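You operate a simulated robot arm through the tools that you are given. There is no shell and no other tool. Be economical: measure what you need, move in short steps, check, and stop when the job is done.

You run a simulated robot arm. Do the job below in one go: nothing can be reset, and whatever is moved stays where it is left.

Task
Put the blue cartridge labelled "57" from the top of the sand bench on the top of the grey bench and the blue cartridge that says "72" on the top of the island bench. Put the grey plate on the top of the sand bench away on the gap beside the scanner. Pull the bin drawer open. Do these in any order. Set down upright: blue cartridge.

The check looks at the end state, three seconds after you hand in, the way a careful person would. Anything else that was tipped, shoved, dropped, spilled or broken makes it a failure.

Robot
A 7-joint arm with a fingered hand on a trunk, on a base that drives. Base frame: it is fixed to the floor where the robot stands at the start and does not move with it; the origin is under the middle of the robot, x ahead of it, y to its left, z up; the surface under the hand at the start is at about z = 800. Readings come in mm, rad, newtons and seconds.
With the tool pointing down near the work surface it reaches from about 260 to 820 mm from the robot's upright axis, wherever it stands. Its first joint turns from -2.496 to 2.496 rad. Places, roughly: bin drawer [-600, -3700, 900]; gap beside the scanner (15x34 cm) [540, -2500, 880]; grey plate (13x9x3 cm) [800, -100, 800]; top of the grey bench [1100, -700, 800]; top of the island bench [5100, 2500, 900]. Payload 3 kg.
The TCP is the grasp point between the finger pads, 26 mm short of the fingertips. In the tool frame z runs along the fingers and y along their closing line. The gripper opens to 148 mm. The gripper's body begins 73 mm behind the TCP. The gripper is a hand of 3 fingers: y runs from the thumb to the fingers, the wrist lies at [0, 0, -229] in the tool frame.
Orientation is that of the tool frame in the base frame, as a unit quaternion [w, x, y, z]. With the fingers straight down and closing along the base's y, the tool's x points along the base's -x, its y along +y and its z along -z.

Tools
- The arm moves only by the tool step_arm. Its argument "moves" is a list of rows, each a list of 6 numbers: the shift along the base's x, y, z in mm, then the turn, a rotation vector about the base's x, y, z in rad. In form: [[x, y, z, wx, wy, wz], ...]. A call has 1 to 8 rows; each row shifts and turns the commanded pose from where the row before left it. A row lasts 0.2 s, in which the tool goes at most 50 mm and 0.15 rad; a call with a longer step from one row to the next is refused whole. A pose out of reach is approached as far as the arm can. The call stops where the force on the tool passes 40 N (or 10 N more than at its start, if that is more) or the arm is blocked; 0.2 s more then pass. In this call time passes only in rows, and 0.2 s behind the last. The reply holds the time, the measured pose of the TCP, the force on the tool along the base axes, the opening and the grip force, in the units named above and with some noise, with the torque about the TCP (base axes, N m) and any sound that the robot's microphone picked up, and new pictures: "views" is both (left out), scene, wrist or none.
- Cameras (640 x 400 px; columns grow to the right, rows downward): "scene" is now at [130.5, -41.3, 1850.3]; the picture's right is [-0.61, -0.80, 0.00], its down [-0.70, 0.53, -0.49] and it looks along [0.39, -0.29, -0.87] (base axes); focal length 296 px, centre (320, 200). "wrist" rides on the gripper at [68, -39, -90] in the tool frame; the picture's right is [0.50, 0.87, 0.00], its down [-0.65, 0.38, -0.65] and it looks along [-0.57, 0.33, 0.76] (tool axes); focal length 222 px, centre (320, 200). There is no depth. A picture from a camera that has moved, and an enlarged one, comes with that camera's place and axes in the base frame and with its lens.
- raise_lower(by): slides the trunk up (or, below 0, down) by that many mm; the arm and the scene camera ride with it, the base frame stays. It gives what a move gives, with no picture.
- drive_base(legs): drives the robot by 1 to 6 legs, each [ahead, left, turn to the left] in mm, mm and rad, along the robot's own axes; the way and the turn of a leg run together, so that a leg with both is an arc; at most 1500 mm and 3.142 rad a leg. The arm and the cameras ride along, it lands a little off, and it stops where it bumps. It gives what a move gives, and a new picture of the scene camera.
- set_fingers(finger1, finger2, thumb_bend): sets how far each is bent, from 0 (flat) to 1 (curled in); at 0.3 the hand is open as for a grip, at 0.7 the pads meet at the TCP. One left out holds its place. A second passes; each finger stops where it meets its share of the squeeze, and holds until it gets a number again. It is the only way to open and close the hand. It gives what a move gives, with no picture; readings hold the bend of each and the force on the fingers (four entries, about 0 where the hand has none), thumb and palm.
- pan_tilt(pan, tilt): turns the head with the scene camera to pan (to the left, within 1.501 rad either way) and tilt (down, from -0.506 to 1.204), counted from straight ahead of the robot. It gives what a move gives, and a new picture of the scene camera.
- zoom(camera, box): a new picture of the part [left, top, right, bottom] of that camera's present view, enlarged. The clock stands still meanwhile.
- job_done(): hands the job in; it is judged then, once.

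Go step by step. Nothing tells you exact positions but the pictures and the camera data: compare them with the known pose of the tool, close in by small moves and look again before you grip or let go. The budget is 165 turns and 260 pictures, counting those below and the enlarged ones. Unless the task says otherwise, let go and move clear before handing in, and close with one line.

The tools are called after "Emit:" as a command line: name --pt "numbers of a row" for each row, then --argument value for the rest, lists and objects as JSON in quotes. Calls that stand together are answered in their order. step_arm: Moves the arm, as the interface text tells. Its arguments: {"type":"object","properties":{"moves":{"type":"array"},"views":{"type":"string","enum":["both","scene","wrist","none"]}},"required":["moves"]} The other tools are called the same way: raise_lower (by) slides the trunk up or down; set_fingers (finger1, finger2, thumb_bend) moves the fingers one by one; drive_base (legs) drives the base; pan_tilt (pan, tilt) turns the head that bears the scene camera; zoom (camera, box) takes an enlarged picture of a part of a camera's view; job_done () hands the job in.

At the start:

```text
time: 0.0
position: [733.1, 174.2, 1078.5]
tool_rot: [0.001, 0.001, 1.0, 0.0]
contact_force: [0.3, 0.4, 0.0]
wrist_torque: [-0.06, 0.02, 0.0]
grip_width: 147.9
finger_force: 0.1
shape: jaw
bend: [0.3, 0.3, 0.3]
finger forces: [0.1, 0.0, 0.1, 0.0, 0.0, 0.0]
trunk travel left (down, up): [-800.0, 90.0]
robot x, y, heading: [0.6, 3.5, 0.001]
head pan, tilt: [-0.651, 1.065]
```

scene: 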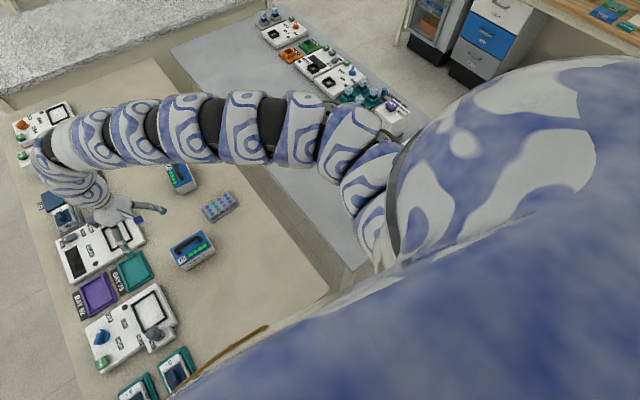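
wrist: 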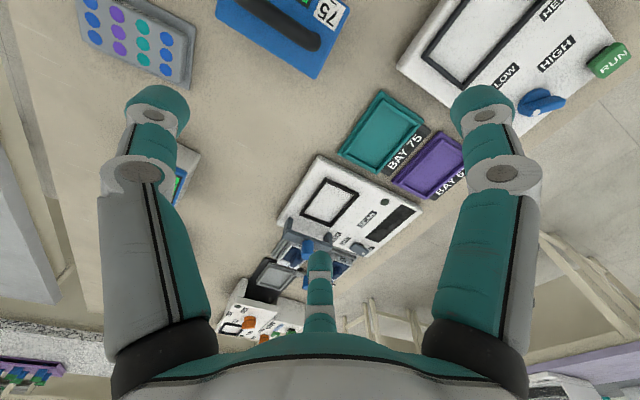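

I see the sand bench with two blue cartridges and a grey well plate; the grey bench is beyond. First I enlarge the pictures to read labels.

Emit:
zoom --camera "scene" --box '[120, 140, 280, 290]'

Emit:
pan_tilt --pan 0.0 --tilt 0.9

Emit:
pan_tilt --pan -1.3 --tilt 0.5

Emit:
pan_tilt --pan 0.5 --tilt 0.3

```text
2.67 times, centred on (200, 215) of scene
camera zoom: at [130.5, -41.3, 1850.3], right [-0.61, -0.8, 0.0], down [-0.7, 0.53, -0.49], along [0.39, -0.29, -0.87], focal length 790 px, centre (640, 160)
```

zoom: 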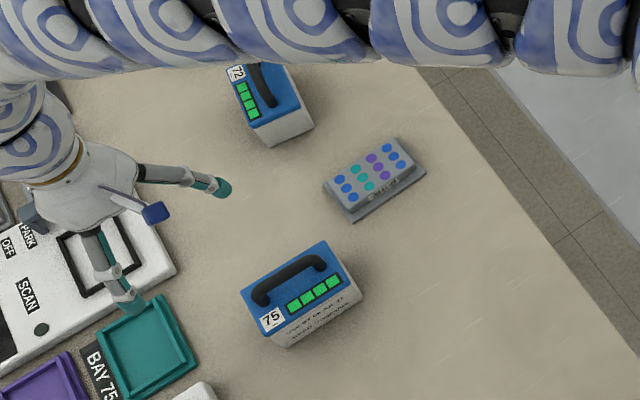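

```text
time: 1.0
position: [733.9, 173.7, 1078.4]
tool_rot: [0.0, 0.0, 1.0, 0.001]
contact_force: [0.3, -0.4, 0.3]
wrist_torque: [-0.02, -0.01, 0.02]
grip_width: 147.9
finger_force: 0.0
shape: jaw
bend: [0.3, 0.3, 0.3]
finger forces: [0.1, 0.1, 0.0, 0.0, 0.0, 0.1]
trunk travel left (down, up): [-800.0, 90.0]
robot x, y, heading: [0.7, 1.6, -0.0]
head pan, tilt: [0.0, 0.901]
camera scene: at [153.8, -1.6, 1861.8], right [0.0, -1.0, 0.0], down [-0.78, 0.0, -0.62], along [0.62, 0.0, -0.78], focal length 296 px, centre (320, 200)
```

scene: 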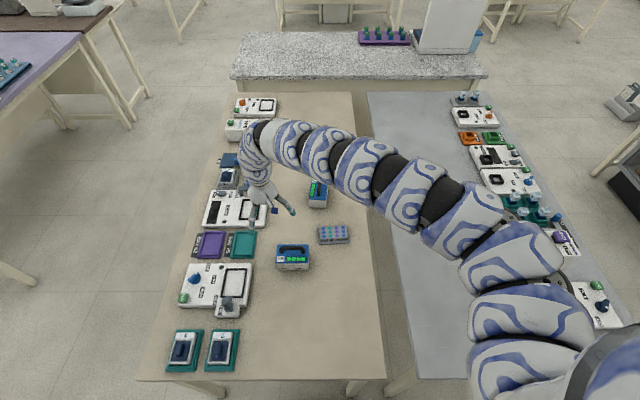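

```text
time: 2.5
position: [732.6, 174.7, 1078.2]
tool_rot: [0.0, 0.001, 1.0, 0.0]
contact_force: [-0.8, 0.0, 0.3]
wrist_torque: [0.0, -0.02, 0.0]
grip_width: 148.0
finger_force: 0.1
shape: jaw
bend: [0.3, 0.3, 0.3]
finger forces: [0.0, 0.0, 0.0, 0.1, 0.0, 0.1]
trunk travel left (down, up): [-800.0, 90.0]
robot x, y, heading: [-2.6, -1.3, 0.001]
head pan, tilt: [-1.3, 0.499]
camera scene: at [102.7, -89.2, 1895.7], right [-0.96, -0.27, 0.0], down [-0.13, 0.46, -0.88], along [0.24, -0.85, -0.48], focal length 296 px, centre (320, 200)
```

scene: 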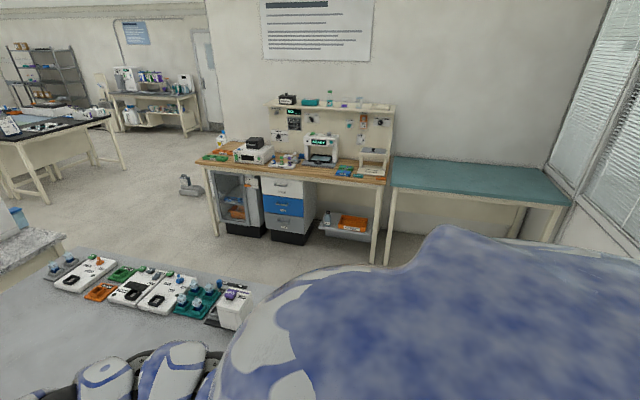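

```text
time: 4.3
position: [733.1, 174.8, 1079.2]
tool_rot: [-0.001, 0.001, 1.0, 0.0]
contact_force: [0.3, 0.5, 0.7]
wrist_torque: [0.02, 0.01, -0.02]
grip_width: 148.0
finger_force: 0.1
shape: jaw
bend: [0.3, 0.3, 0.3]
finger forces: [0.1, 0.0, 0.1, 0.0, 0.0, 0.1]
trunk travel left (down, up): [-800.0, 90.0]
robot x, y, heading: [-0.3, 0.1, -0.0]
head pan, tilt: [0.499, 0.3]
camera scene: at [160.4, 43.1, 1914.1], right [0.48, -0.88, 0.0], down [-0.26, -0.14, -0.96], along [0.84, 0.46, -0.3], focal length 296 px, centre (320, 200)
```

scene: 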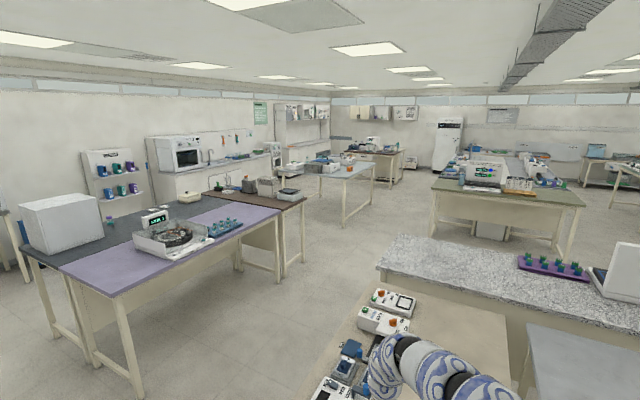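

I see two loose cartridges, "75" and "72", and other blue objects near the instruments. I look closer to find "57".

Emit:
pan_tilt --pan 0.3 --tilt 1.1

Emit:
zoom --camera "scene" --box '[160, 200, 400, 350]'

Emit:
zoom --camera "scene" --box '[200, 60, 400, 185]'

Emit:
zoom --camera "wrist" --box '[200, 0, 460, 120]'

```text
time: 5.4
position: [733.9, 175.1, 1078.4]
tool_rot: [-0.001, 0.0, 1.0, 0.001]
contact_force: [0.9, -0.3, 0.2]
wrist_torque: [0.0, -0.02, 0.02]
grip_width: 147.9
finger_force: 0.1
shape: jaw
bend: [0.3, 0.3, 0.3]
finger forces: [0.0, 0.0, 0.0, 0.0, 0.1, 0.1]
trunk travel left (down, up): [-800.0, 90.0]
robot x, y, heading: [0.1, 0.6, 0.003]
head pan, tilt: [0.3, 1.1]
camera scene: at [138.7, 17.1, 1848.0], right [0.3, -0.96, 0.0], down [-0.85, -0.26, -0.45], along [0.43, 0.13, -0.89], focal length 296 px, centre (320, 200)
```

scene: 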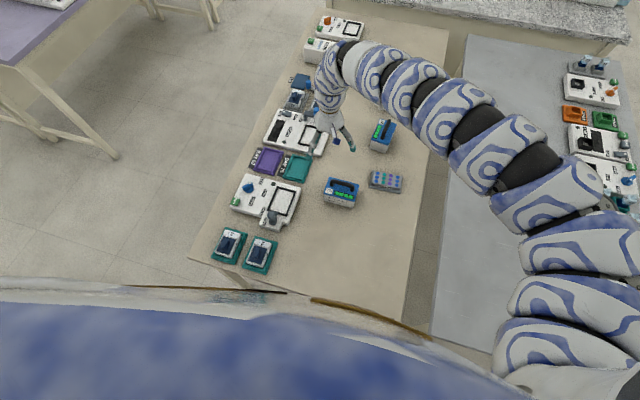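

```text
2.67 times, centred on (280, 275) of scene
camera zoom: at [138.7, 17.1, 1848.0], right [0.3, -0.96, 0.0], down [-0.85, -0.26, -0.45], along [0.43, 0.13, -0.89], focal length 790 px, centre (427, 0)
```

zoom: 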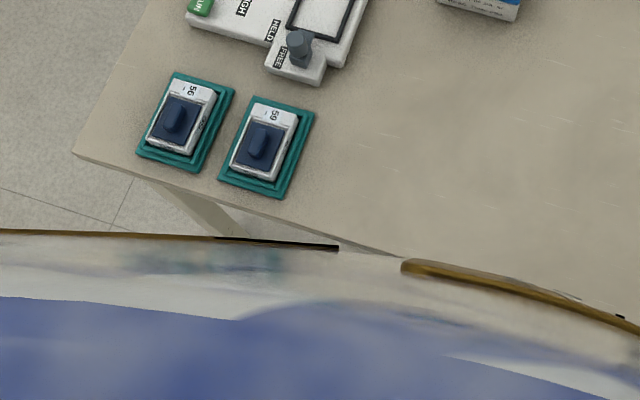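

```text
3.20 times, centred on (300, 122) of scene
camera zoom: at [138.7, 17.1, 1848.0], right [0.3, -0.96, 0.0], down [-0.85, -0.26, -0.45], along [0.43, 0.13, -0.89], focal length 948 px, centre (384, 448)
```

zoom: 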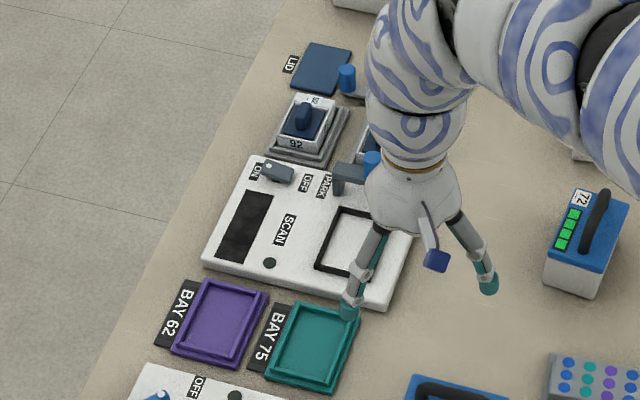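

```text
2.46 times, centred on (330, 60) of wrist
camera zoom: at [665.2, 134.1, 1168.8], right [-0.5, 0.87, 0.0], down [0.66, 0.38, 0.65], along [0.57, 0.33, -0.76], focal length 547 px, centre (295, 545)
```

zoom: 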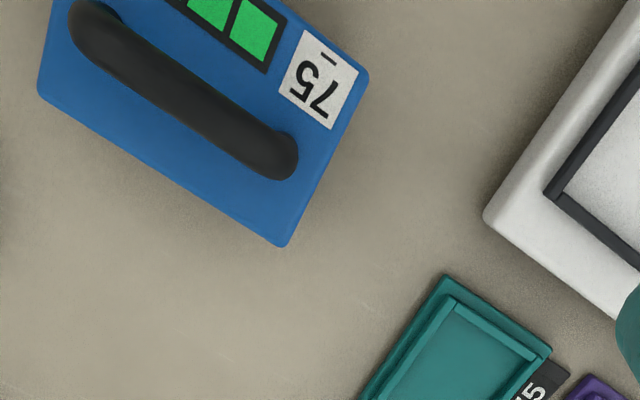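

The loose cartridges read "75" and "72"; "57" may be hidden behind the arm. I swing the arm aside for a better look.

Emit:
step_arm --pt "-40 0 20 0 0 0" --pt "-45 0 20 0 0 0" --pt "-45 0 20 0 0 0" --pt "-45 0 20 0 0 0" --pt "-45 0 0 0 0 0" --pt "-45 0 0 0 0 0" --pt "-45 0 0 0 0 0" --views "wrist"

Emit:
pan_tilt --pan 0.1 --tilt 0.8

```text
time: 7.0
position: [585.8, 307.4, 1067.6]
tool_rot: [-0.001, 0.001, 1.0, -0.002]
contact_force: [0.5, 0.3, 0.8]
wrist_torque: [-0.01, 0.02, 0.05]
grip_width: 148.0
finger_force: 0.0
shape: jaw
bend: [0.3, 0.3, 0.3]
finger forces: [0.1, 0.1, 0.0, 0.1, 0.0, 0.1]
out of reach, approached as far as the arm can: row 1, 2, 3, 4, 5, 6, 7
trunk travel left (down, up): [-800.0, 90.0]
robot x, y, heading: [-1.2, -3.0, 0.0]
head pan, tilt: [0.3, 1.1]
camera wrist: at [517.9, 267.8, 1159.1], right [-0.5, 0.87, 0.0], down [0.66, 0.38, 0.65], along [0.57, 0.32, -0.76], focal length 222 px, centre (320, 200)
```

wrist: 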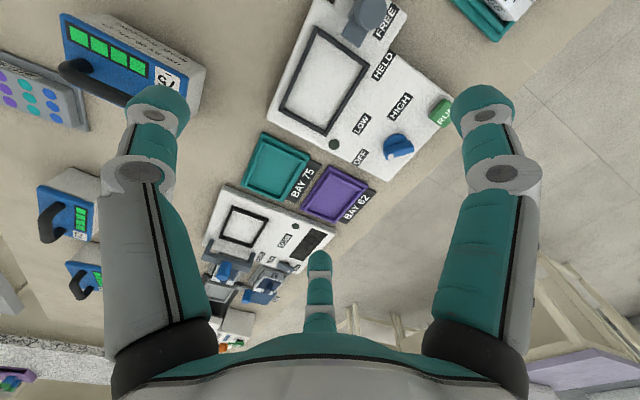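

```text
time: 7.8
position: [586.0, 305.3, 1068.5]
tool_rot: [-0.001, 0.0, 1.0, -0.002]
contact_force: [0.3, -1.0, 0.7]
wrist_torque: [-0.02, -0.03, 0.02]
grip_width: 148.2
finger_force: 0.0
shape: jaw
bend: [0.3, 0.3, 0.3]
finger forces: [0.0, 0.1, 0.1, 0.0, 0.1, 0.0]
trunk travel left (down, up): [-800.0, 90.0]
robot x, y, heading: [-1.1, 1.8, 0.001]
head pan, tilt: [0.099, 0.799]
camera scene: at [158.4, 6.8, 1869.7], right [0.1, -0.99, 0.0], down [-0.71, -0.07, -0.7], along [0.69, 0.07, -0.72], focal length 296 px, centre (320, 200)
```

scene: 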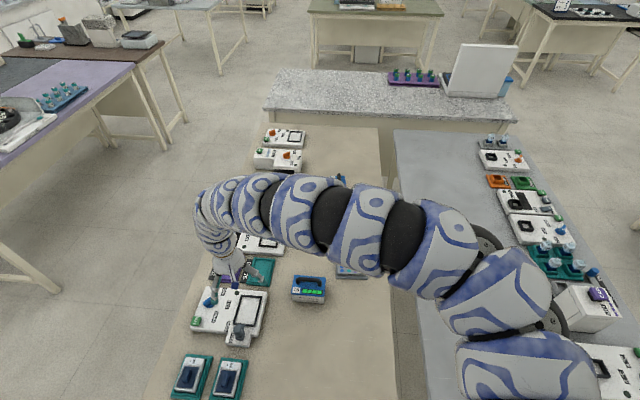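

A third blue cartridge shows further along the bench (wrist picture, left). I zoom to read it.

Emit:
zoom --camera "wrist" --box '[20, 160, 120, 310]'

Emit:
zoom --camera "scene" --box '[310, 160, 370, 200]'

```text
2.67 times, centred on (70, 235) of wrist
camera zoom: at [518.6, 267.1, 1159.1], right [-0.5, 0.87, 0.0], down [0.66, 0.38, 0.65], along [0.56, 0.32, -0.76], focal length 592 px, centre (987, 107)
```

zoom: 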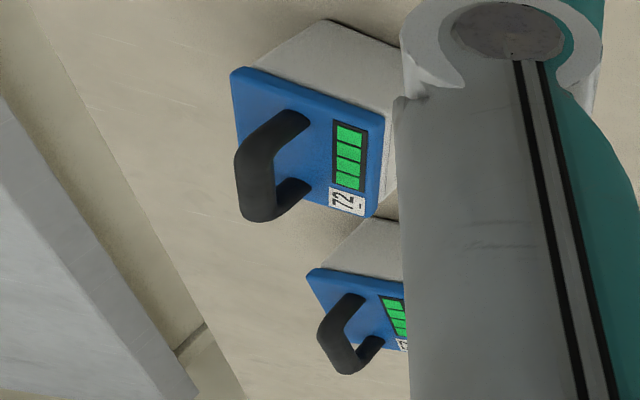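

```text
10.00 times, centred on (340, 180) of scene
camera zoom: at [158.4, 6.8, 1869.7], right [0.1, -0.99, 0.0], down [-0.71, -0.07, -0.7], along [0.69, 0.07, -0.72], focal length 2963 px, centre (120, 400)
```

zoom: 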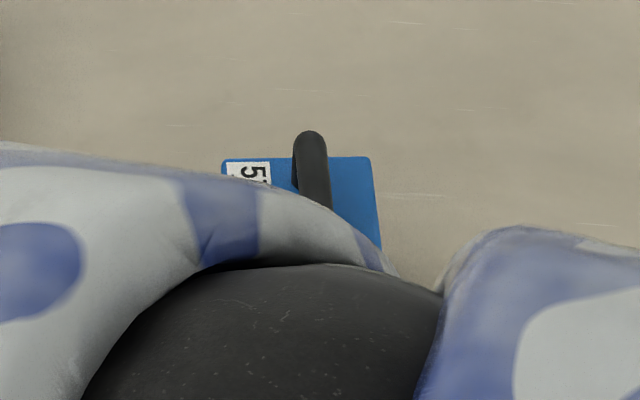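

"57" is the farther cartridge, around (1250, 10); "72" is around (1000, 10), the decoy "75" around (680, 100), the plate near (804, -50). I drive round to the bench's left side to reach "57".

Emit:
drive_base --legs '[[0, 1000, 0], [1250, 0, 0], [0, 0, -1.571]]'

Emit:
pan_tilt --pan 0.0 --tilt 1.0

```text
time: 22.7
position: [1562.0, 408.7, 1068.3]
tool_rot: [-0.001, 0.705, 0.71, 0.0]
contact_force: [-0.4, -0.6, -0.4]
wrist_torque: [-0.02, 0.0, -0.03]
grip_width: 147.9
finger_force: 0.1
shape: jaw
bend: [0.3, 0.3, 0.3]
finger forces: [0.0, 0.1, 0.0, 0.0, 0.1, 0.0]
trunk travel left (down, up): [-800.0, 90.0]
robot x, y, heading: [1251.2, 991.9, -1.565]
head pan, tilt: [0.099, 0.799]
camera scene: at [1258.2, 831.5, 1869.7], right [-0.99, -0.11, 0.0], down [-0.08, 0.71, -0.7], along [0.07, -0.69, -0.72], focal length 296 px, centre (320, 200)
```

scene: 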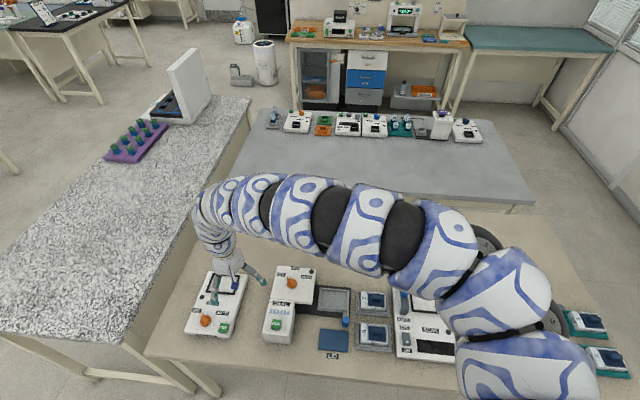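

```text
time: 23.4
position: [1562.8, 409.8, 1068.5]
tool_rot: [-0.002, 0.705, 0.71, 0.0]
contact_force: [0.5, 0.4, 0.6]
wrist_torque: [-0.01, -0.06, -0.01]
grip_width: 148.1
finger_force: 0.0
shape: jaw
bend: [0.3, 0.3, 0.3]
finger forces: [0.1, 0.0, 0.0, 0.0, 0.0, 0.0]
trunk travel left (down, up): [-800.0, 90.0]
robot x, y, heading: [1252.2, 993.5, -1.564]
head pan, tilt: [0.0, 1.0]
camera scene: at [1250.2, 842.0, 1854.6], right [-1.0, -0.01, 0.0], down [-0.01, 0.84, -0.54], along [0.0, -0.54, -0.84], focal length 296 px, centre (320, 200)
```

scene: 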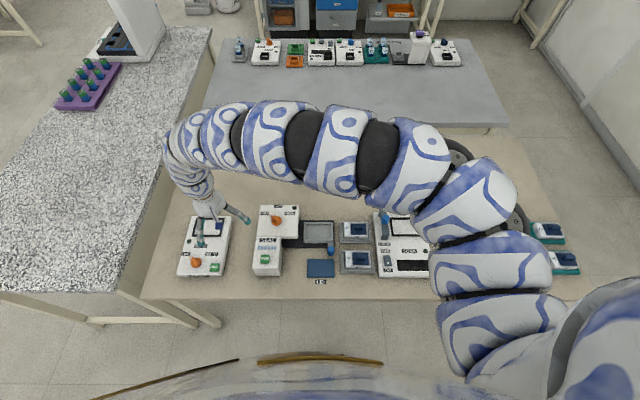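

I am left of the bench, axis 415 mm from its edge. I drive nearer so that the cartridge comes within reach.

Emit:
drive_base --legs '[[135, 0, -0.006]]'

Emit:
step_arm --pt "-40 -30 0 0 0 0" --pt "-40 -30 0 0 0 0" --pt "-40 -30 0 0 0 0" --pt "-40 -30 0 0 0 0" --pt "-40 -30 0 0 0 0" --pt "-40 -30 0 0 0 0" --views "both"

```text
time: 24.7
position: [1559.2, 269.8, 1067.0]
tool_rot: [-0.003, 0.706, 0.708, 0.0]
contact_force: [0.1, -0.7, 0.3]
wrist_torque: [0.02, -0.02, -0.01]
grip_width: 148.2
finger_force: 0.0
shape: jaw
bend: [0.3, 0.3, 0.3]
finger forces: [0.1, 0.0, 0.1, 0.0, 0.0, 0.0]
trunk travel left (down, up): [-800.0, 90.0]
robot x, y, heading: [1251.4, 858.3, -1.568]
head pan, tilt: [0.0, 1.0]
camera scene: at [1249.8, 703.6, 1854.4], right [-1.0, 0.0, 0.0], down [0.0, 0.84, -0.54], along [0.0, -0.54, -0.84], focal length 296 px, centre (320, 200)
```

scene: 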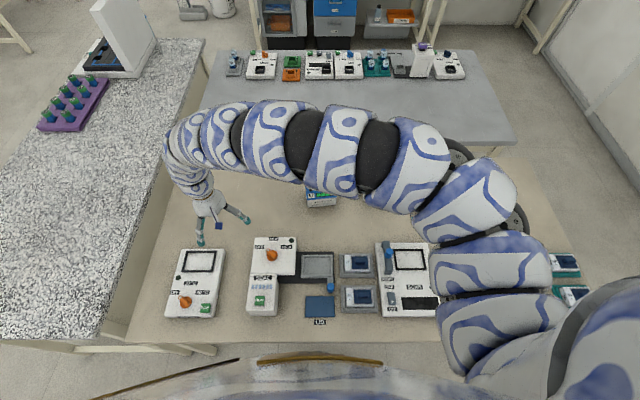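

```text
time: 26.1
position: [1320.5, 84.6, 1066.0]
tool_rot: [-0.001, 0.707, 0.707, -0.001]
contact_force: [0.1, -0.8, 0.0]
wrist_torque: [0.01, -0.02, 0.01]
grip_width: 147.9
finger_force: 0.1
shape: jaw
bend: [0.3, 0.3, 0.3]
finger forces: [0.1, 0.1, 0.1, 0.0, 0.0, 0.0]
out of reach, approached as far as the arm can: row 1, 2
trunk travel left (down, up): [-800.0, 90.0]
robot x, y, heading: [1252.9, 860.1, -1.567]
head pan, tilt: [0.0, 1.0]
camera scene: at [1248.7, 705.3, 1854.5], right [-1.0, 0.0, 0.0], down [0.0, 0.84, -0.54], along [0.0, -0.54, -0.84], focal length 296 px, centre (320, 200)
camera wrist: at [1281.9, 150.6, 1156.7], right [0.87, 0.5, 0.0], down [0.38, -0.66, 0.65], along [0.33, -0.56, -0.76], focal length 222 px, centre (320, 200)
```

scene: 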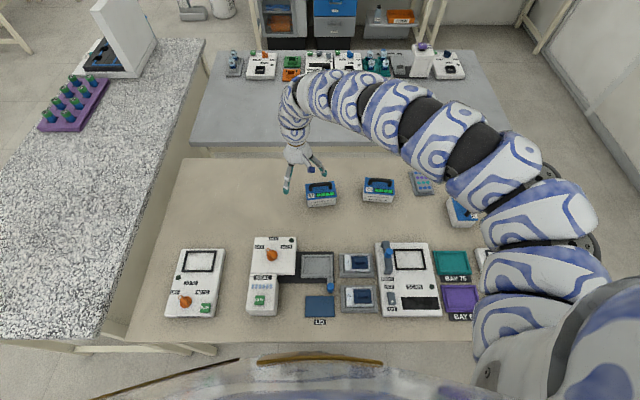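
wrist: 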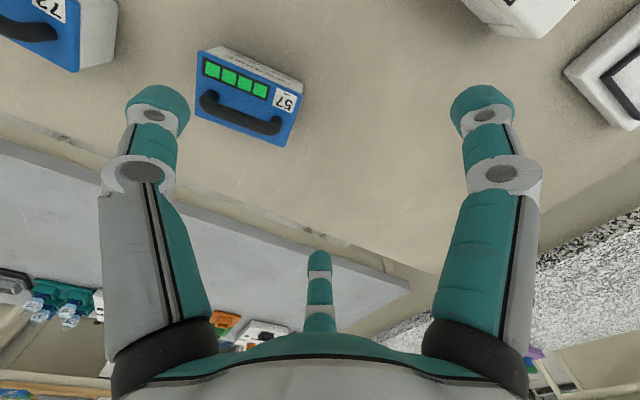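

Both "57" and "72" are now visible, with the cartridge label "57" facing the robot. I zoom for measuring.

Emit:
zoom --camera "scene" --box '[280, 160, 440, 260]'

Emit:
zoom --camera "wrist" --box '[170, 30, 330, 150]'

```text
4.00 times, centred on (360, 210) of scene
camera zoom: at [1248.7, 705.3, 1854.5], right [-1.0, 0.0, 0.0], down [0.0, 0.84, -0.54], along [0.0, -0.54, -0.84], focal length 1185 px, centre (160, 160)
```

zoom: 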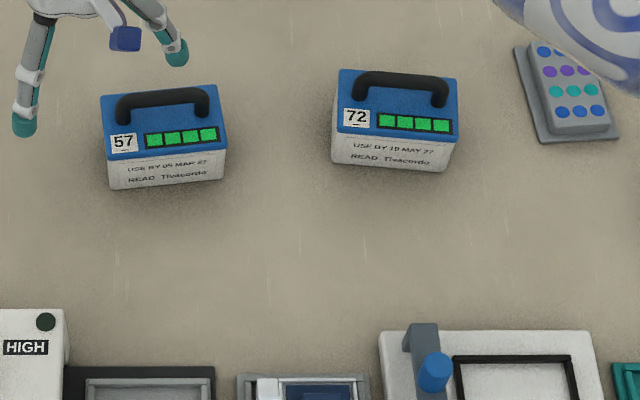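

```text
3.33 times, centred on (250, 90) of wrist
camera zoom: at [1281.9, 150.6, 1156.7], right [0.87, 0.5, 0.0], down [0.38, -0.66, 0.65], along [0.33, -0.56, -0.76], focal length 740 px, centre (553, 567)
```

zoom: 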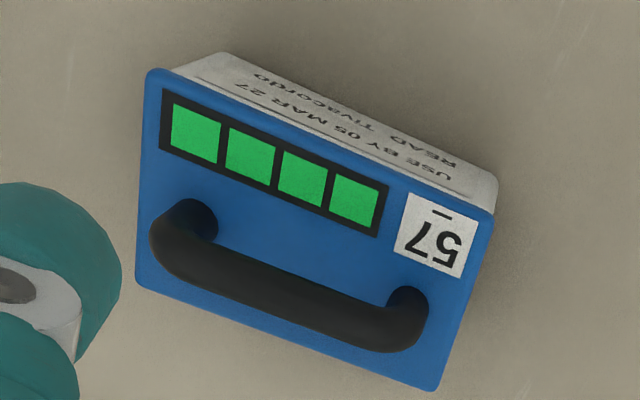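

"57" sits about (1246, 17), lid at z≈860, handle bar along x (yaw ≈0.11) to z≈900. I'll nudge the base 30 mm closer and turn the tool so the fingers close across the handle.

Emit:
drive_base --legs '[[32, 0, 0]]'

Emit:
step_arm --pt "-10 0 0 0 0 -0.15" --pt "-10 0 0 0 0 -0.15" --pt "-10 0 0 0 0 -0.15" --pt "-10 0 0 0 0 -0.15" --pt "-10 0 0 0 0 -0.15" --pt "-10 0 0 0 0 -0.15" --pt "0 0 0 0 0 -0.15" --pt "0 0 0 0 0 -0.15" --views "none"

```text
time: 27.0
position: [1322.5, 51.2, 1064.1]
tool_rot: [-0.002, 0.708, 0.707, 0.001]
contact_force: [0.0, -1.1, -0.3]
wrist_torque: [0.05, 0.01, 0.01]
grip_width: 148.2
finger_force: 0.1
shape: jaw
bend: [0.3, 0.3, 0.3]
finger forces: [0.0, 0.1, 0.0, 0.1, 0.0, 0.1]
trunk travel left (down, up): [-800.0, 90.0]
robot x, y, heading: [1252.2, 824.2, -1.566]
head pan, tilt: [0.0, 1.0]
camera scene: at [1249.7, 670.1, 1854.3], right [-1.0, 0.0, 0.0], down [0.0, 0.84, -0.54], along [0.0, -0.54, -0.84], focal length 296 px, centre (320, 200)
```

scene: 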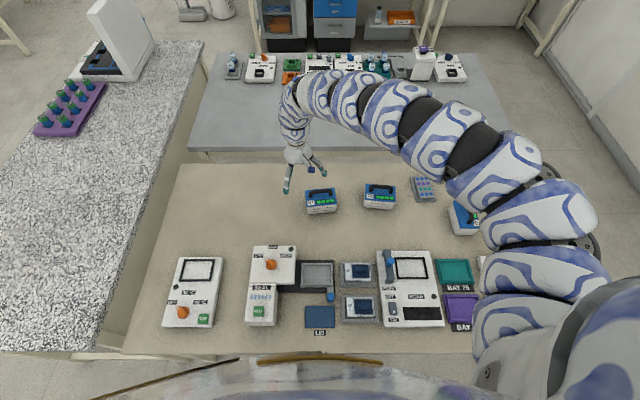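

```text
time: 28.8
position: [1262.1, 52.7, 1066.3]
tool_rot: [-0.002, 0.983, 0.184, 0.001]
contact_force: [0.1, 0.9, -0.5]
wrist_torque: [0.0, -0.01, 0.01]
grip_width: 148.0
finger_force: 0.2
shape: jaw
bend: [0.3, 0.3, 0.3]
finger forces: [0.0, 0.0, 0.0, 0.1, 0.1, 0.0]
trunk travel left (down, up): [-800.0, 90.0]
robot x, y, heading: [1251.5, 827.3, -1.571]
head pan, tilt: [0.0, 1.0]
```

Rotation worked. I finish the turn (to yaw 0.11), centre over the handle and come down part way, then look.

Emit:
step_arm --pt "-8 -18 0 0 0 -0.13" --pt "-7 -18 0 0 0 -0.13" --pt "0 0 -40 0 0 0" --pt "0 0 -40 0 0 0" --views "both"

Emit:
zoom --camera "scene" --box '[270, 130, 400, 220]'

```text
time: 29.8
position: [1246.7, 15.7, 984.7]
tool_rot: [-0.002, 0.999, 0.054, 0.001]
contact_force: [0.4, 0.6, -0.5]
wrist_torque: [0.02, -0.02, 0.02]
grip_width: 148.2
finger_force: 0.2
shape: jaw
bend: [0.3, 0.3, 0.3]
finger forces: [0.1, 0.0, 0.1, 0.2, 0.1, 0.0]
trunk travel left (down, up): [-800.0, 90.0]
robot x, y, heading: [1251.8, 825.1, -1.568]
head pan, tilt: [0.0, 1.0]
camera scene: at [1249.7, 673.2, 1854.5], right [-1.0, 0.0, 0.0], down [0.0, 0.84, -0.54], along [0.0, -0.54, -0.84], focal length 296 px, centre (320, 200)
camera wrist: at [1308.8, 61.5, 1076.1], right [0.59, -0.81, 0.0], down [-0.61, -0.45, 0.65], along [-0.53, -0.39, -0.76], focal length 222 px, centre (320, 200)
```

scene: 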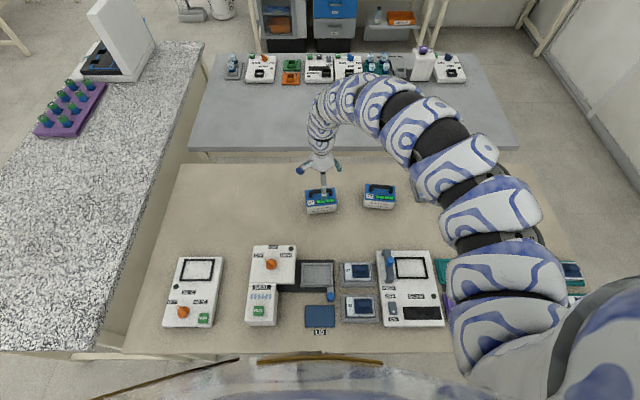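
wrist: 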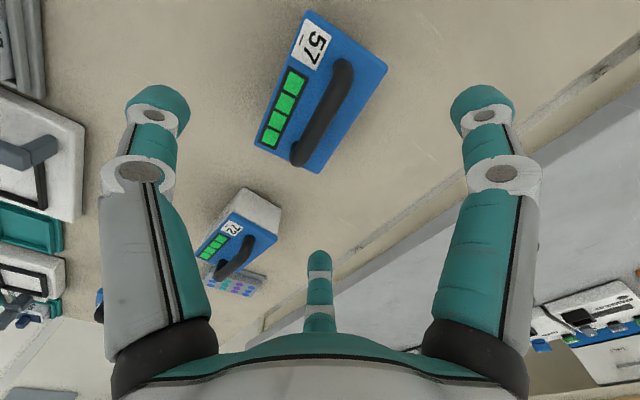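

```text
4.44 times, centred on (335, 175) of scene
camera zoom: at [1249.7, 673.2, 1854.5], right [-1.0, 0.0, 0.0], down [0.0, 0.84, -0.54], along [0.0, -0.54, -0.84], focal length 1317 px, centre (253, 311)
```

zoom: 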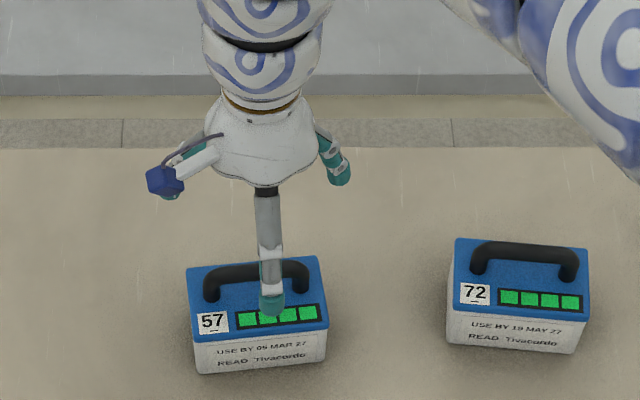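

The hand is three-fingered: thumb on my side, two fingers spread at the back. It's well centred over the handle; I descend to just above it and check.

Emit:
step_arm --pt "2 0 -30 0 0 -0.02" --pt "0 0 -25 0 0 0" --pt "0 0 -20 0 0 0" --views "both"

Emit:
zoom --camera "scene" --box '[280, 150, 370, 220]'

```text
time: 30.6
position: [1248.8, 16.7, 911.4]
tool_rot: [-0.001, 0.999, 0.045, 0.0]
contact_force: [0.1, 0.9, 0.0]
wrist_torque: [0.02, -0.05, -0.02]
grip_width: 147.8
finger_force: 0.1
shape: jaw
bend: [0.3, 0.3, 0.3]
finger forces: [0.1, 0.1, 0.1, 0.1, 0.0, 0.0]
trunk travel left (down, up): [-800.0, 90.0]
robot x, y, heading: [1251.3, 824.8, -1.576]
head pan, tilt: [0.0, 1.0]
camera scene: at [1249.7, 673.2, 1854.6], right [-1.0, 0.0, 0.0], down [0.0, 0.84, -0.54], along [0.0, -0.54, -0.84], focal length 296 px, centre (320, 200)
camera wrist: at [1311.9, 59.6, 1001.9], right [0.58, -0.82, 0.0], down [-0.62, -0.44, 0.65], along [-0.53, -0.37, -0.76], focal length 222 px, centre (320, 200)
```

scene: 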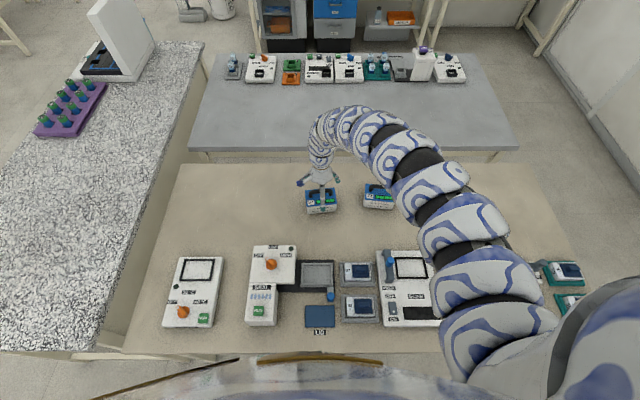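
wrist: 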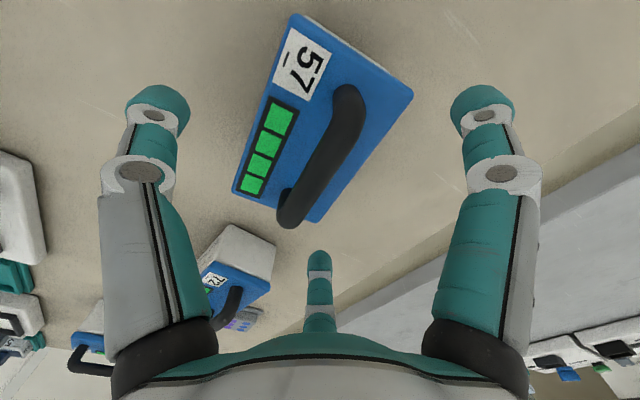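

```text
5.71 times, centred on (325, 185) of scene
camera zoom: at [1249.7, 673.2, 1854.6], right [-1.0, 0.0, 0.0], down [0.0, 0.84, -0.54], along [0.0, -0.54, -0.84], focal length 1693 px, centre (291, 286)
```

zoom: 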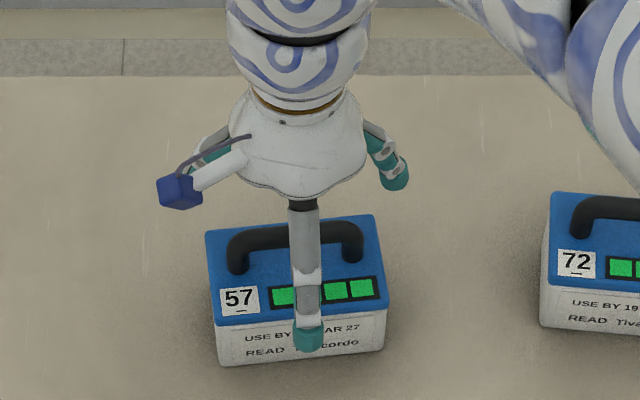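

Centred within tolerance. I go down to z≈893 and close the three fingers gently on the bar.

Emit:
step_arm --pt "1 0 -18 0 0 0" --views "none"

Emit:
set_fingers --finger1 0.55 --finger2 0.55 --thumb_bend 0.55

Emit:
step_arm --pt "0 0 0 0 0 0" --views "both"

Emit:
zoom --camera "scene" --box '[280, 150, 370, 220]'

```text
time: 31.0
position: [1251.0, 17.0, 891.9]
tool_rot: [-0.001, 0.999, 0.045, 0.001]
contact_force: [-1.2, -0.1, -0.7]
wrist_torque: [-0.02, 0.01, 0.0]
grip_width: 148.3
finger_force: 0.1
shape: jaw
bend: [0.3, 0.3, 0.3]
finger forces: [0.0, 0.0, 0.0, 0.0, 0.0, 0.0]
trunk travel left (down, up): [-800.0, 90.0]
robot x, y, heading: [1251.8, 824.2, -1.571]
head pan, tilt: [0.0, 1.0]
```

```text
time: 32.0
position: [1249.8, 17.3, 893.0]
tool_rot: [-0.001, 0.999, 0.045, 0.0]
contact_force: [-2.5, 1.5, 5.3]
wrist_torque: [0.1, 0.17, -0.07]
grip_width: 78.4
finger_force: 14.5
shape: fingers
bend: [0.48, 0.41, 0.46]
finger forces: [5.3, 10.1, 0.1, 0.0, 13.6, 0.0]
trunk travel left (down, up): [-800.0, 90.0]
robot x, y, heading: [1255.2, 826.6, -1.57]
head pan, tilt: [0.0, 1.0]
```

```text
time: 32.4
position: [1250.1, 17.0, 893.0]
tool_rot: [0.0, 0.999, 0.045, 0.001]
contact_force: [-1.0, 1.8, 6.0]
wrist_torque: [0.01, 0.12, -0.06]
grip_width: 78.2
finger_force: 15.2
shape: fingers
bend: [0.48, 0.41, 0.46]
finger forces: [5.3, 10.3, 0.0, 0.0, 13.5, 0.0]
trunk travel left (down, up): [-800.0, 90.0]
robot x, y, heading: [1251.5, 828.8, -1.565]
head pan, tilt: [0.0, 1.0]
camera scene: at [1249.6, 674.4, 1854.7], right [-1.0, 0.0, 0.0], down [0.0, 0.84, -0.54], along [0.0, -0.54, -0.84], focal length 296 px, centre (320, 200)
camera wrist: at [1313.2, 61.4, 983.8], right [0.58, -0.82, 0.0], down [-0.62, -0.44, 0.65], along [-0.53, -0.38, -0.76], focal length 222 px, centre (320, 200)
```

scene: 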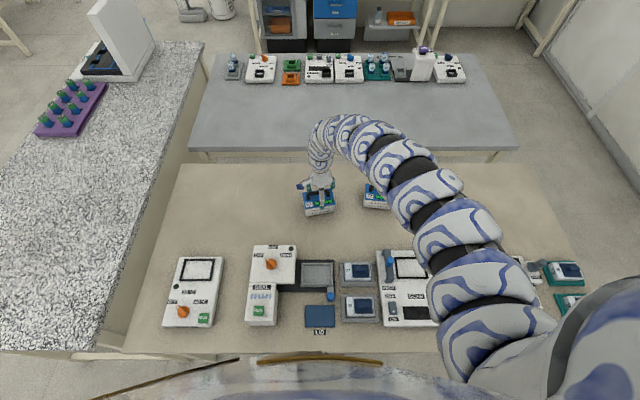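
wrist: 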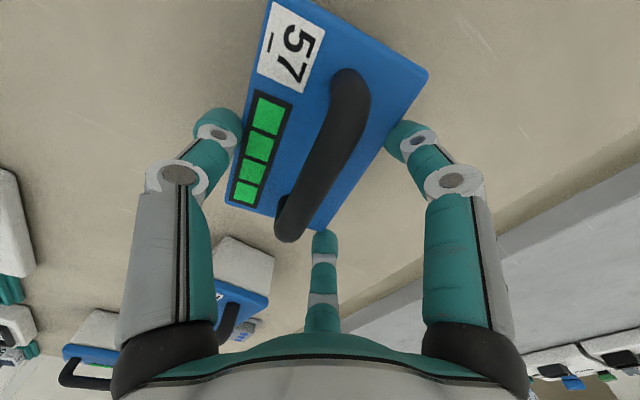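

```text
5.71 times, centred on (325, 185) of scene
camera zoom: at [1249.6, 674.4, 1854.7], right [-1.0, 0.0, 0.0], down [0.0, 0.84, -0.54], along [0.0, -0.54, -0.84], focal length 1693 px, centre (291, 286)
```

zoom: 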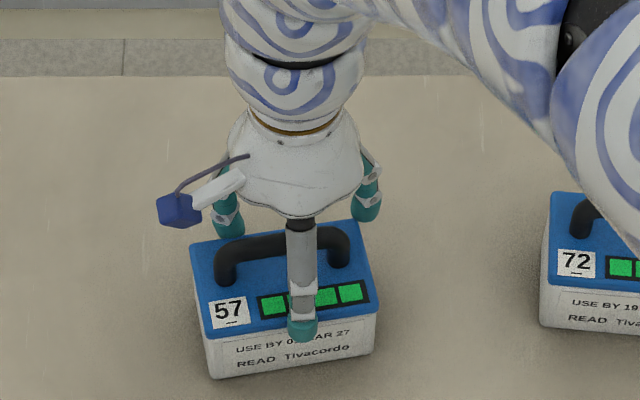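

The fingertips met the lid edges rather than the bar and nudged it slightly. I open, rise and look again to aim for the bar only.

Emit:
set_fingers --finger1 0.3 --finger2 0.3 --thumb_bend 0.3

Emit:
step_arm --pt "0 0 30 0 0 0" --views "both"

Emit:
zoom --camera "scene" --box '[280, 150, 370, 220]'

Emit:
zoom --camera "wrist" --box '[200, 0, 440, 250]'

```text
time: 33.4
position: [1250.3, 17.2, 892.7]
tool_rot: [-0.002, 0.999, 0.046, 0.001]
contact_force: [0.0, 0.5, 0.9]
wrist_torque: [-0.02, 0.0, -0.01]
grip_width: 126.7
finger_force: 0.0
shape: fingers
bend: [0.3, 0.3, 0.3]
finger forces: [0.0, 0.1, 0.0, 0.0, 0.0, 0.0]
trunk travel left (down, up): [-800.0, 90.0]
robot x, y, heading: [1252.5, 826.5, -1.568]
head pan, tilt: [0.0, 1.0]
```

```text
time: 33.8
position: [1250.7, 17.4, 922.1]
tool_rot: [-0.001, 0.999, 0.046, 0.0]
contact_force: [0.6, 0.4, 0.5]
wrist_torque: [-0.03, -0.01, 0.01]
grip_width: 126.8
finger_force: 0.0
shape: fingers
bend: [0.3, 0.3, 0.3]
finger forces: [0.0, 0.0, 0.0, 0.0, 0.0, 0.0]
trunk travel left (down, up): [-800.0, 90.0]
robot x, y, heading: [1249.3, 826.7, -1.57]
head pan, tilt: [0.0, 1.0]
camera scene: at [1250.0, 674.2, 1854.7], right [-1.0, 0.0, 0.0], down [0.0, 0.84, -0.54], along [0.0, -0.54, -0.84], focal length 296 px, centre (320, 200)
camera wrist: at [1312.9, 61.5, 1013.5], right [0.58, -0.82, 0.0], down [-0.62, -0.44, 0.65], along [-0.53, -0.38, -0.76], focal length 222 px, centre (320, 200)
```

scene: 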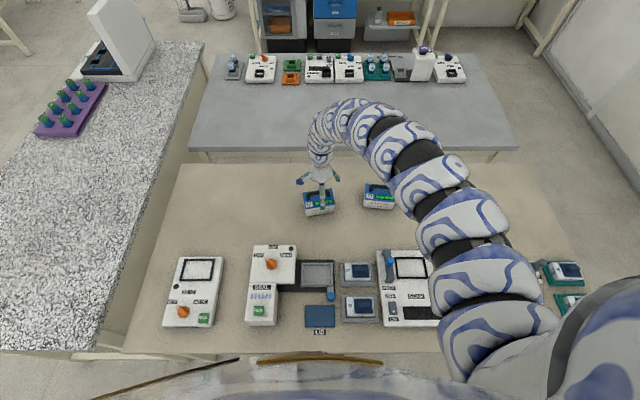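
wrist: 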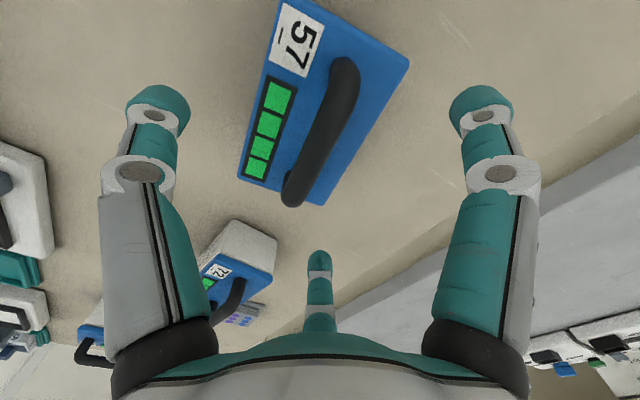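

```text
5.71 times, centred on (325, 185) of scene
camera zoom: at [1250.0, 674.2, 1854.7], right [-1.0, 0.0, 0.0], down [0.0, 0.84, -0.54], along [0.0, -0.54, -0.84], focal length 1693 px, centre (291, 286)
```

zoom: 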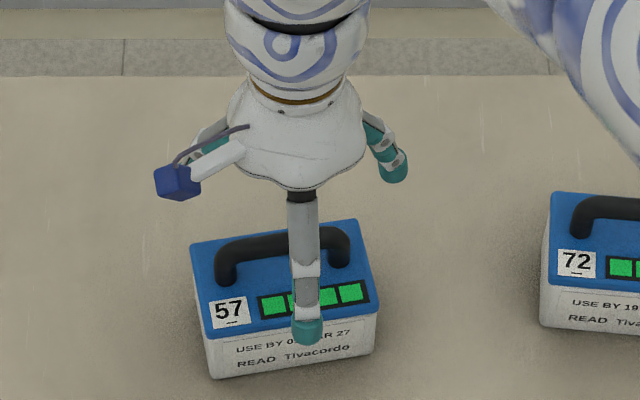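

```text
1.60 times, centred on (320, 125) of wrist
camera zoom: at [1312.9, 61.5, 1013.5], right [0.58, -0.82, 0.0], down [-0.62, -0.44, 0.65], along [-0.53, -0.38, -0.76], focal length 355 px, centre (320, 320)
```

zoom: 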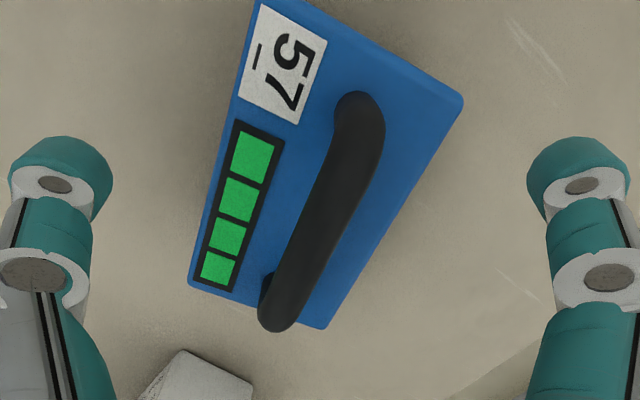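

Cartridge now about (1254, 22) with yaw 0.18, still upright. I align, go to z≈905 (tips above the lid) and close on the bar.

Emit:
step_arm --pt "3 5 -8 0 0 0.09" --pt "0 0 -8 0 0 0" --views "none"

Emit:
set_fingers --finger1 0.52 --finger2 0.52 --thumb_bend 0.52

Emit:
zoom --camera "wrist" --box '[120, 0, 520, 250]'

Emit:
zoom --camera "scene" --box '[280, 150, 370, 220]'

```text
time: 34.4
position: [1252.3, 21.2, 908.0]
tool_rot: [-0.001, 0.996, 0.091, 0.001]
contact_force: [0.1, -0.4, 1.8]
wrist_torque: [-0.02, 0.0, -0.01]
grip_width: 126.2
finger_force: 0.0
shape: fingers
bend: [0.3, 0.3, 0.3]
finger forces: [0.1, 0.0, 0.1, 0.0, 0.0, 0.0]
trunk travel left (down, up): [-800.0, 90.0]
robot x, y, heading: [1249.3, 825.5, -1.567]
head pan, tilt: [0.0, 1.0]
```

```text
time: 35.4
position: [1253.9, 21.9, 906.8]
tool_rot: [-0.001, 0.996, 0.09, 0.001]
contact_force: [0.0, 0.2, 0.1]
wrist_torque: [0.0, 0.0, 0.01]
grip_width: 55.9
finger_force: 0.0
shape: fingers
bend: [0.52, 0.52, 0.52]
finger forces: [0.1, 0.0, 0.1, 0.0, 0.1, 0.1]
trunk travel left (down, up): [-800.0, 90.0]
robot x, y, heading: [1252.9, 826.6, -1.569]
head pan, tilt: [0.0, 1.0]
```

```text
1.60 times, centred on (320, 125) of wrist
camera zoom: at [1311.4, 71.0, 997.7], right [0.65, -0.76, 0.0], down [-0.58, -0.49, 0.65], along [-0.5, -0.42, -0.76], focal length 355 px, centre (320, 320)
```

zoom: 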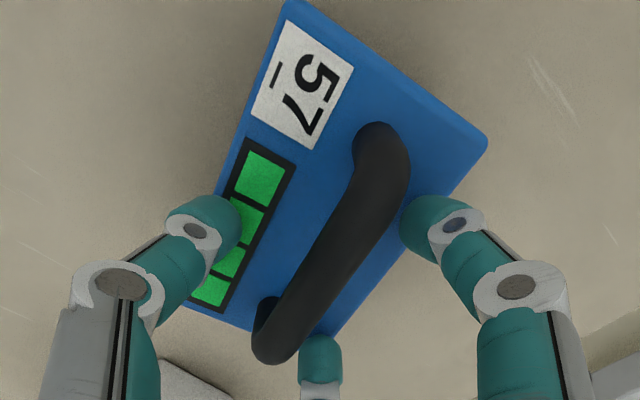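

```text
5.71 times, centred on (325, 185) of scene
camera zoom: at [1249.8, 673.7, 1854.6], right [-1.0, 0.0, 0.0], down [0.0, 0.84, -0.54], along [0.0, -0.54, -0.84], focal length 1693 px, centre (291, 286)
```

zoom: 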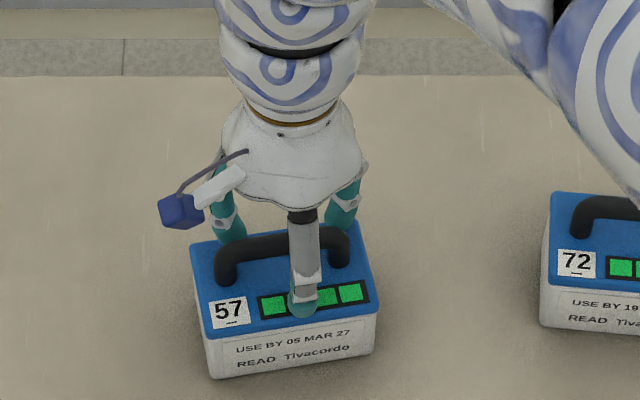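

Fingertips straddle the bar above the lid. I shift 3 mm toward it and close.

Emit:
step_arm --pt "0 -3 -2 0 0 0" --views "none"

Emit:
set_fingers --finger1 0.8 --finger2 0.8 --thumb_bend 0.8

Emit:
step_arm --pt "0 0 10 0 0 0" --pt "0 0 10 0 0 0" --views "wrist"

Emit:
zoom --camera "scene" --box '[280, 150, 370, 220]'

```text
time: 35.8
position: [1253.1, 19.0, 905.4]
tool_rot: [-0.002, 0.996, 0.09, 0.001]
contact_force: [0.3, -0.1, 0.5]
wrist_torque: [-0.02, 0.0, 0.0]
grip_width: 56.3
finger_force: 0.1
shape: fingers
bend: [0.52, 0.52, 0.52]
finger forces: [0.0, 0.0, 0.0, 0.0, 0.1, 0.0]
trunk travel left (down, up): [-800.0, 90.0]
robot x, y, heading: [1252.8, 823.6, -1.566]
head pan, tilt: [0.0, 1.0]
```

```text
time: 36.8
position: [1251.6, 18.4, 904.1]
tool_rot: [-0.002, 0.996, 0.091, 0.0]
contact_force: [1.0, 0.0, -0.3]
wrist_torque: [-0.01, 0.03, 0.03]
grip_width: 0.0
finger_force: 7.1
shape: fingers
bend: [0.76, 0.76, 0.73]
finger forces: [0.0, 0.5, 0.0, 0.0, 14.0, 0.0]
trunk travel left (down, up): [-800.0, 90.0]
robot x, y, heading: [1251.6, 822.9, -1.566]
head pan, tilt: [0.0, 1.0]
```

```text
time: 37.4
position: [1251.4, 18.3, 923.3]
tool_rot: [-0.001, 0.996, 0.09, 0.001]
contact_force: [0.3, 0.0, -3.5]
wrist_torque: [-0.02, -0.03, 0.01]
grip_width: 0.0
finger_force: 7.4
shape: fingers
bend: [0.76, 0.76, 0.73]
finger forces: [0.0, 0.5, 0.0, 0.0, 14.3, 0.1]
trunk travel left (down, up): [-800.0, 90.0]
robot x, y, heading: [1246.9, 828.4, -1.568]
head pan, tilt: [0.0, 1.0]
camera wrist: at [1310.9, 68.2, 1015.0], right [0.65, -0.76, 0.0], down [-0.58, -0.49, 0.65], along [-0.5, -0.42, -0.76], focal length 222 px, centre (320, 200)
```

wrist: 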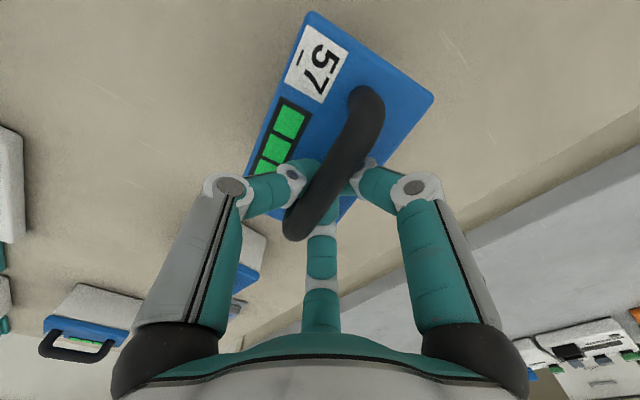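

```text
5.71 times, centred on (325, 185) of scene
camera zoom: at [1249.8, 673.2, 1854.5], right [-1.0, 0.0, 0.0], down [0.0, 0.84, -0.54], along [0.0, -0.54, -0.84], focal length 1693 px, centre (291, 286)
```

zoom: 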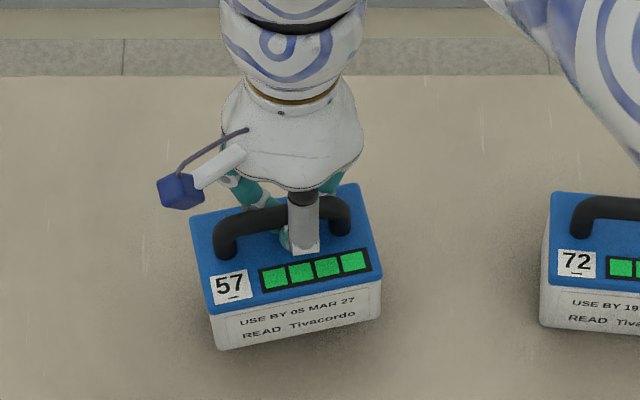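

The fingers closed under the bar and caged it; the cartridge is lifting level (~3.5 N). I raise it slowly and look.

Emit:
step_arm --pt "0 0 25 0 0 0" --pt "0 0 30 0 0 0" --pt "0 0 30 0 0 0" --pt "0 0 30 0 0 0" --views "wrist"

Emit:
raise_lower --by 80

Emit:
zoom --camera "scene" --box '[260, 120, 400, 220]'

```text
time: 38.4
position: [1252.4, 20.1, 1040.1]
tool_rot: [-0.002, 0.996, 0.09, 0.001]
contact_force: [-0.6, 0.3, -4.6]
wrist_torque: [-0.03, 0.0, -0.02]
grip_width: 0.3
finger_force: 7.8
shape: fingers
bend: [0.76, 0.76, 0.74]
finger forces: [0.0, 0.9, 0.0, 0.0, 14.0, 0.1]
trunk travel left (down, up): [-800.0, 90.0]
robot x, y, heading: [1251.3, 827.7, -1.568]
head pan, tilt: [0.0, 1.0]
camera wrist: at [1311.8, 68.3, 1130.6], right [0.65, -0.76, 0.0], down [-0.58, -0.49, 0.65], along [-0.5, -0.42, -0.76], focal length 222 px, centre (320, 200)
```

wrist: 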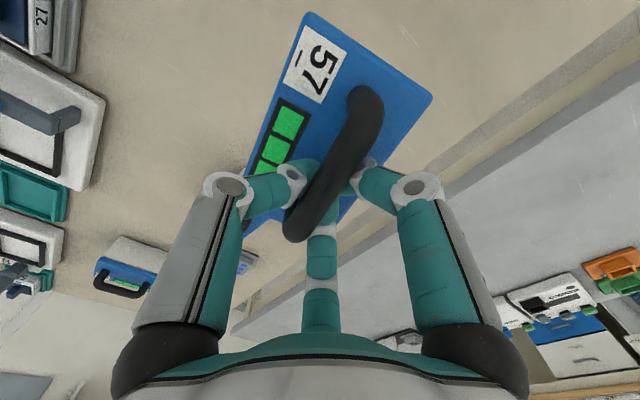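

```text
time: 39.5
position: [1253.7, 18.1, 1118.6]
tool_rot: [-0.002, 0.996, 0.09, 0.001]
contact_force: [0.2, -0.2, -4.2]
wrist_torque: [0.0, 0.06, 0.0]
grip_width: 0.2
finger_force: 7.6
shape: fingers
bend: [0.76, 0.76, 0.74]
finger forces: [0.1, 0.9, 0.0, 0.0, 13.9, 0.0]
trunk travel left (down, up): [-880.0, 10.0]
robot x, y, heading: [1251.8, 826.1, -1.571]
head pan, tilt: [0.0, 1.0]
```

```text
4.00 times, centred on (330, 170) of scene
camera zoom: at [1249.8, 672.9, 1934.5], right [-1.0, 0.0, 0.0], down [0.0, 0.84, -0.54], along [0.0, -0.54, -0.84], focal length 1185 px, centre (280, 320)
```

zoom: 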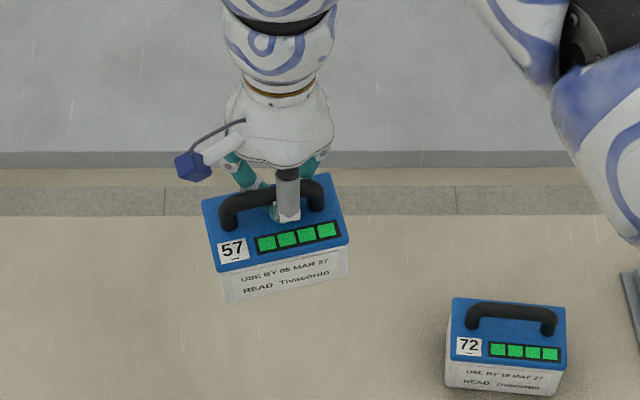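

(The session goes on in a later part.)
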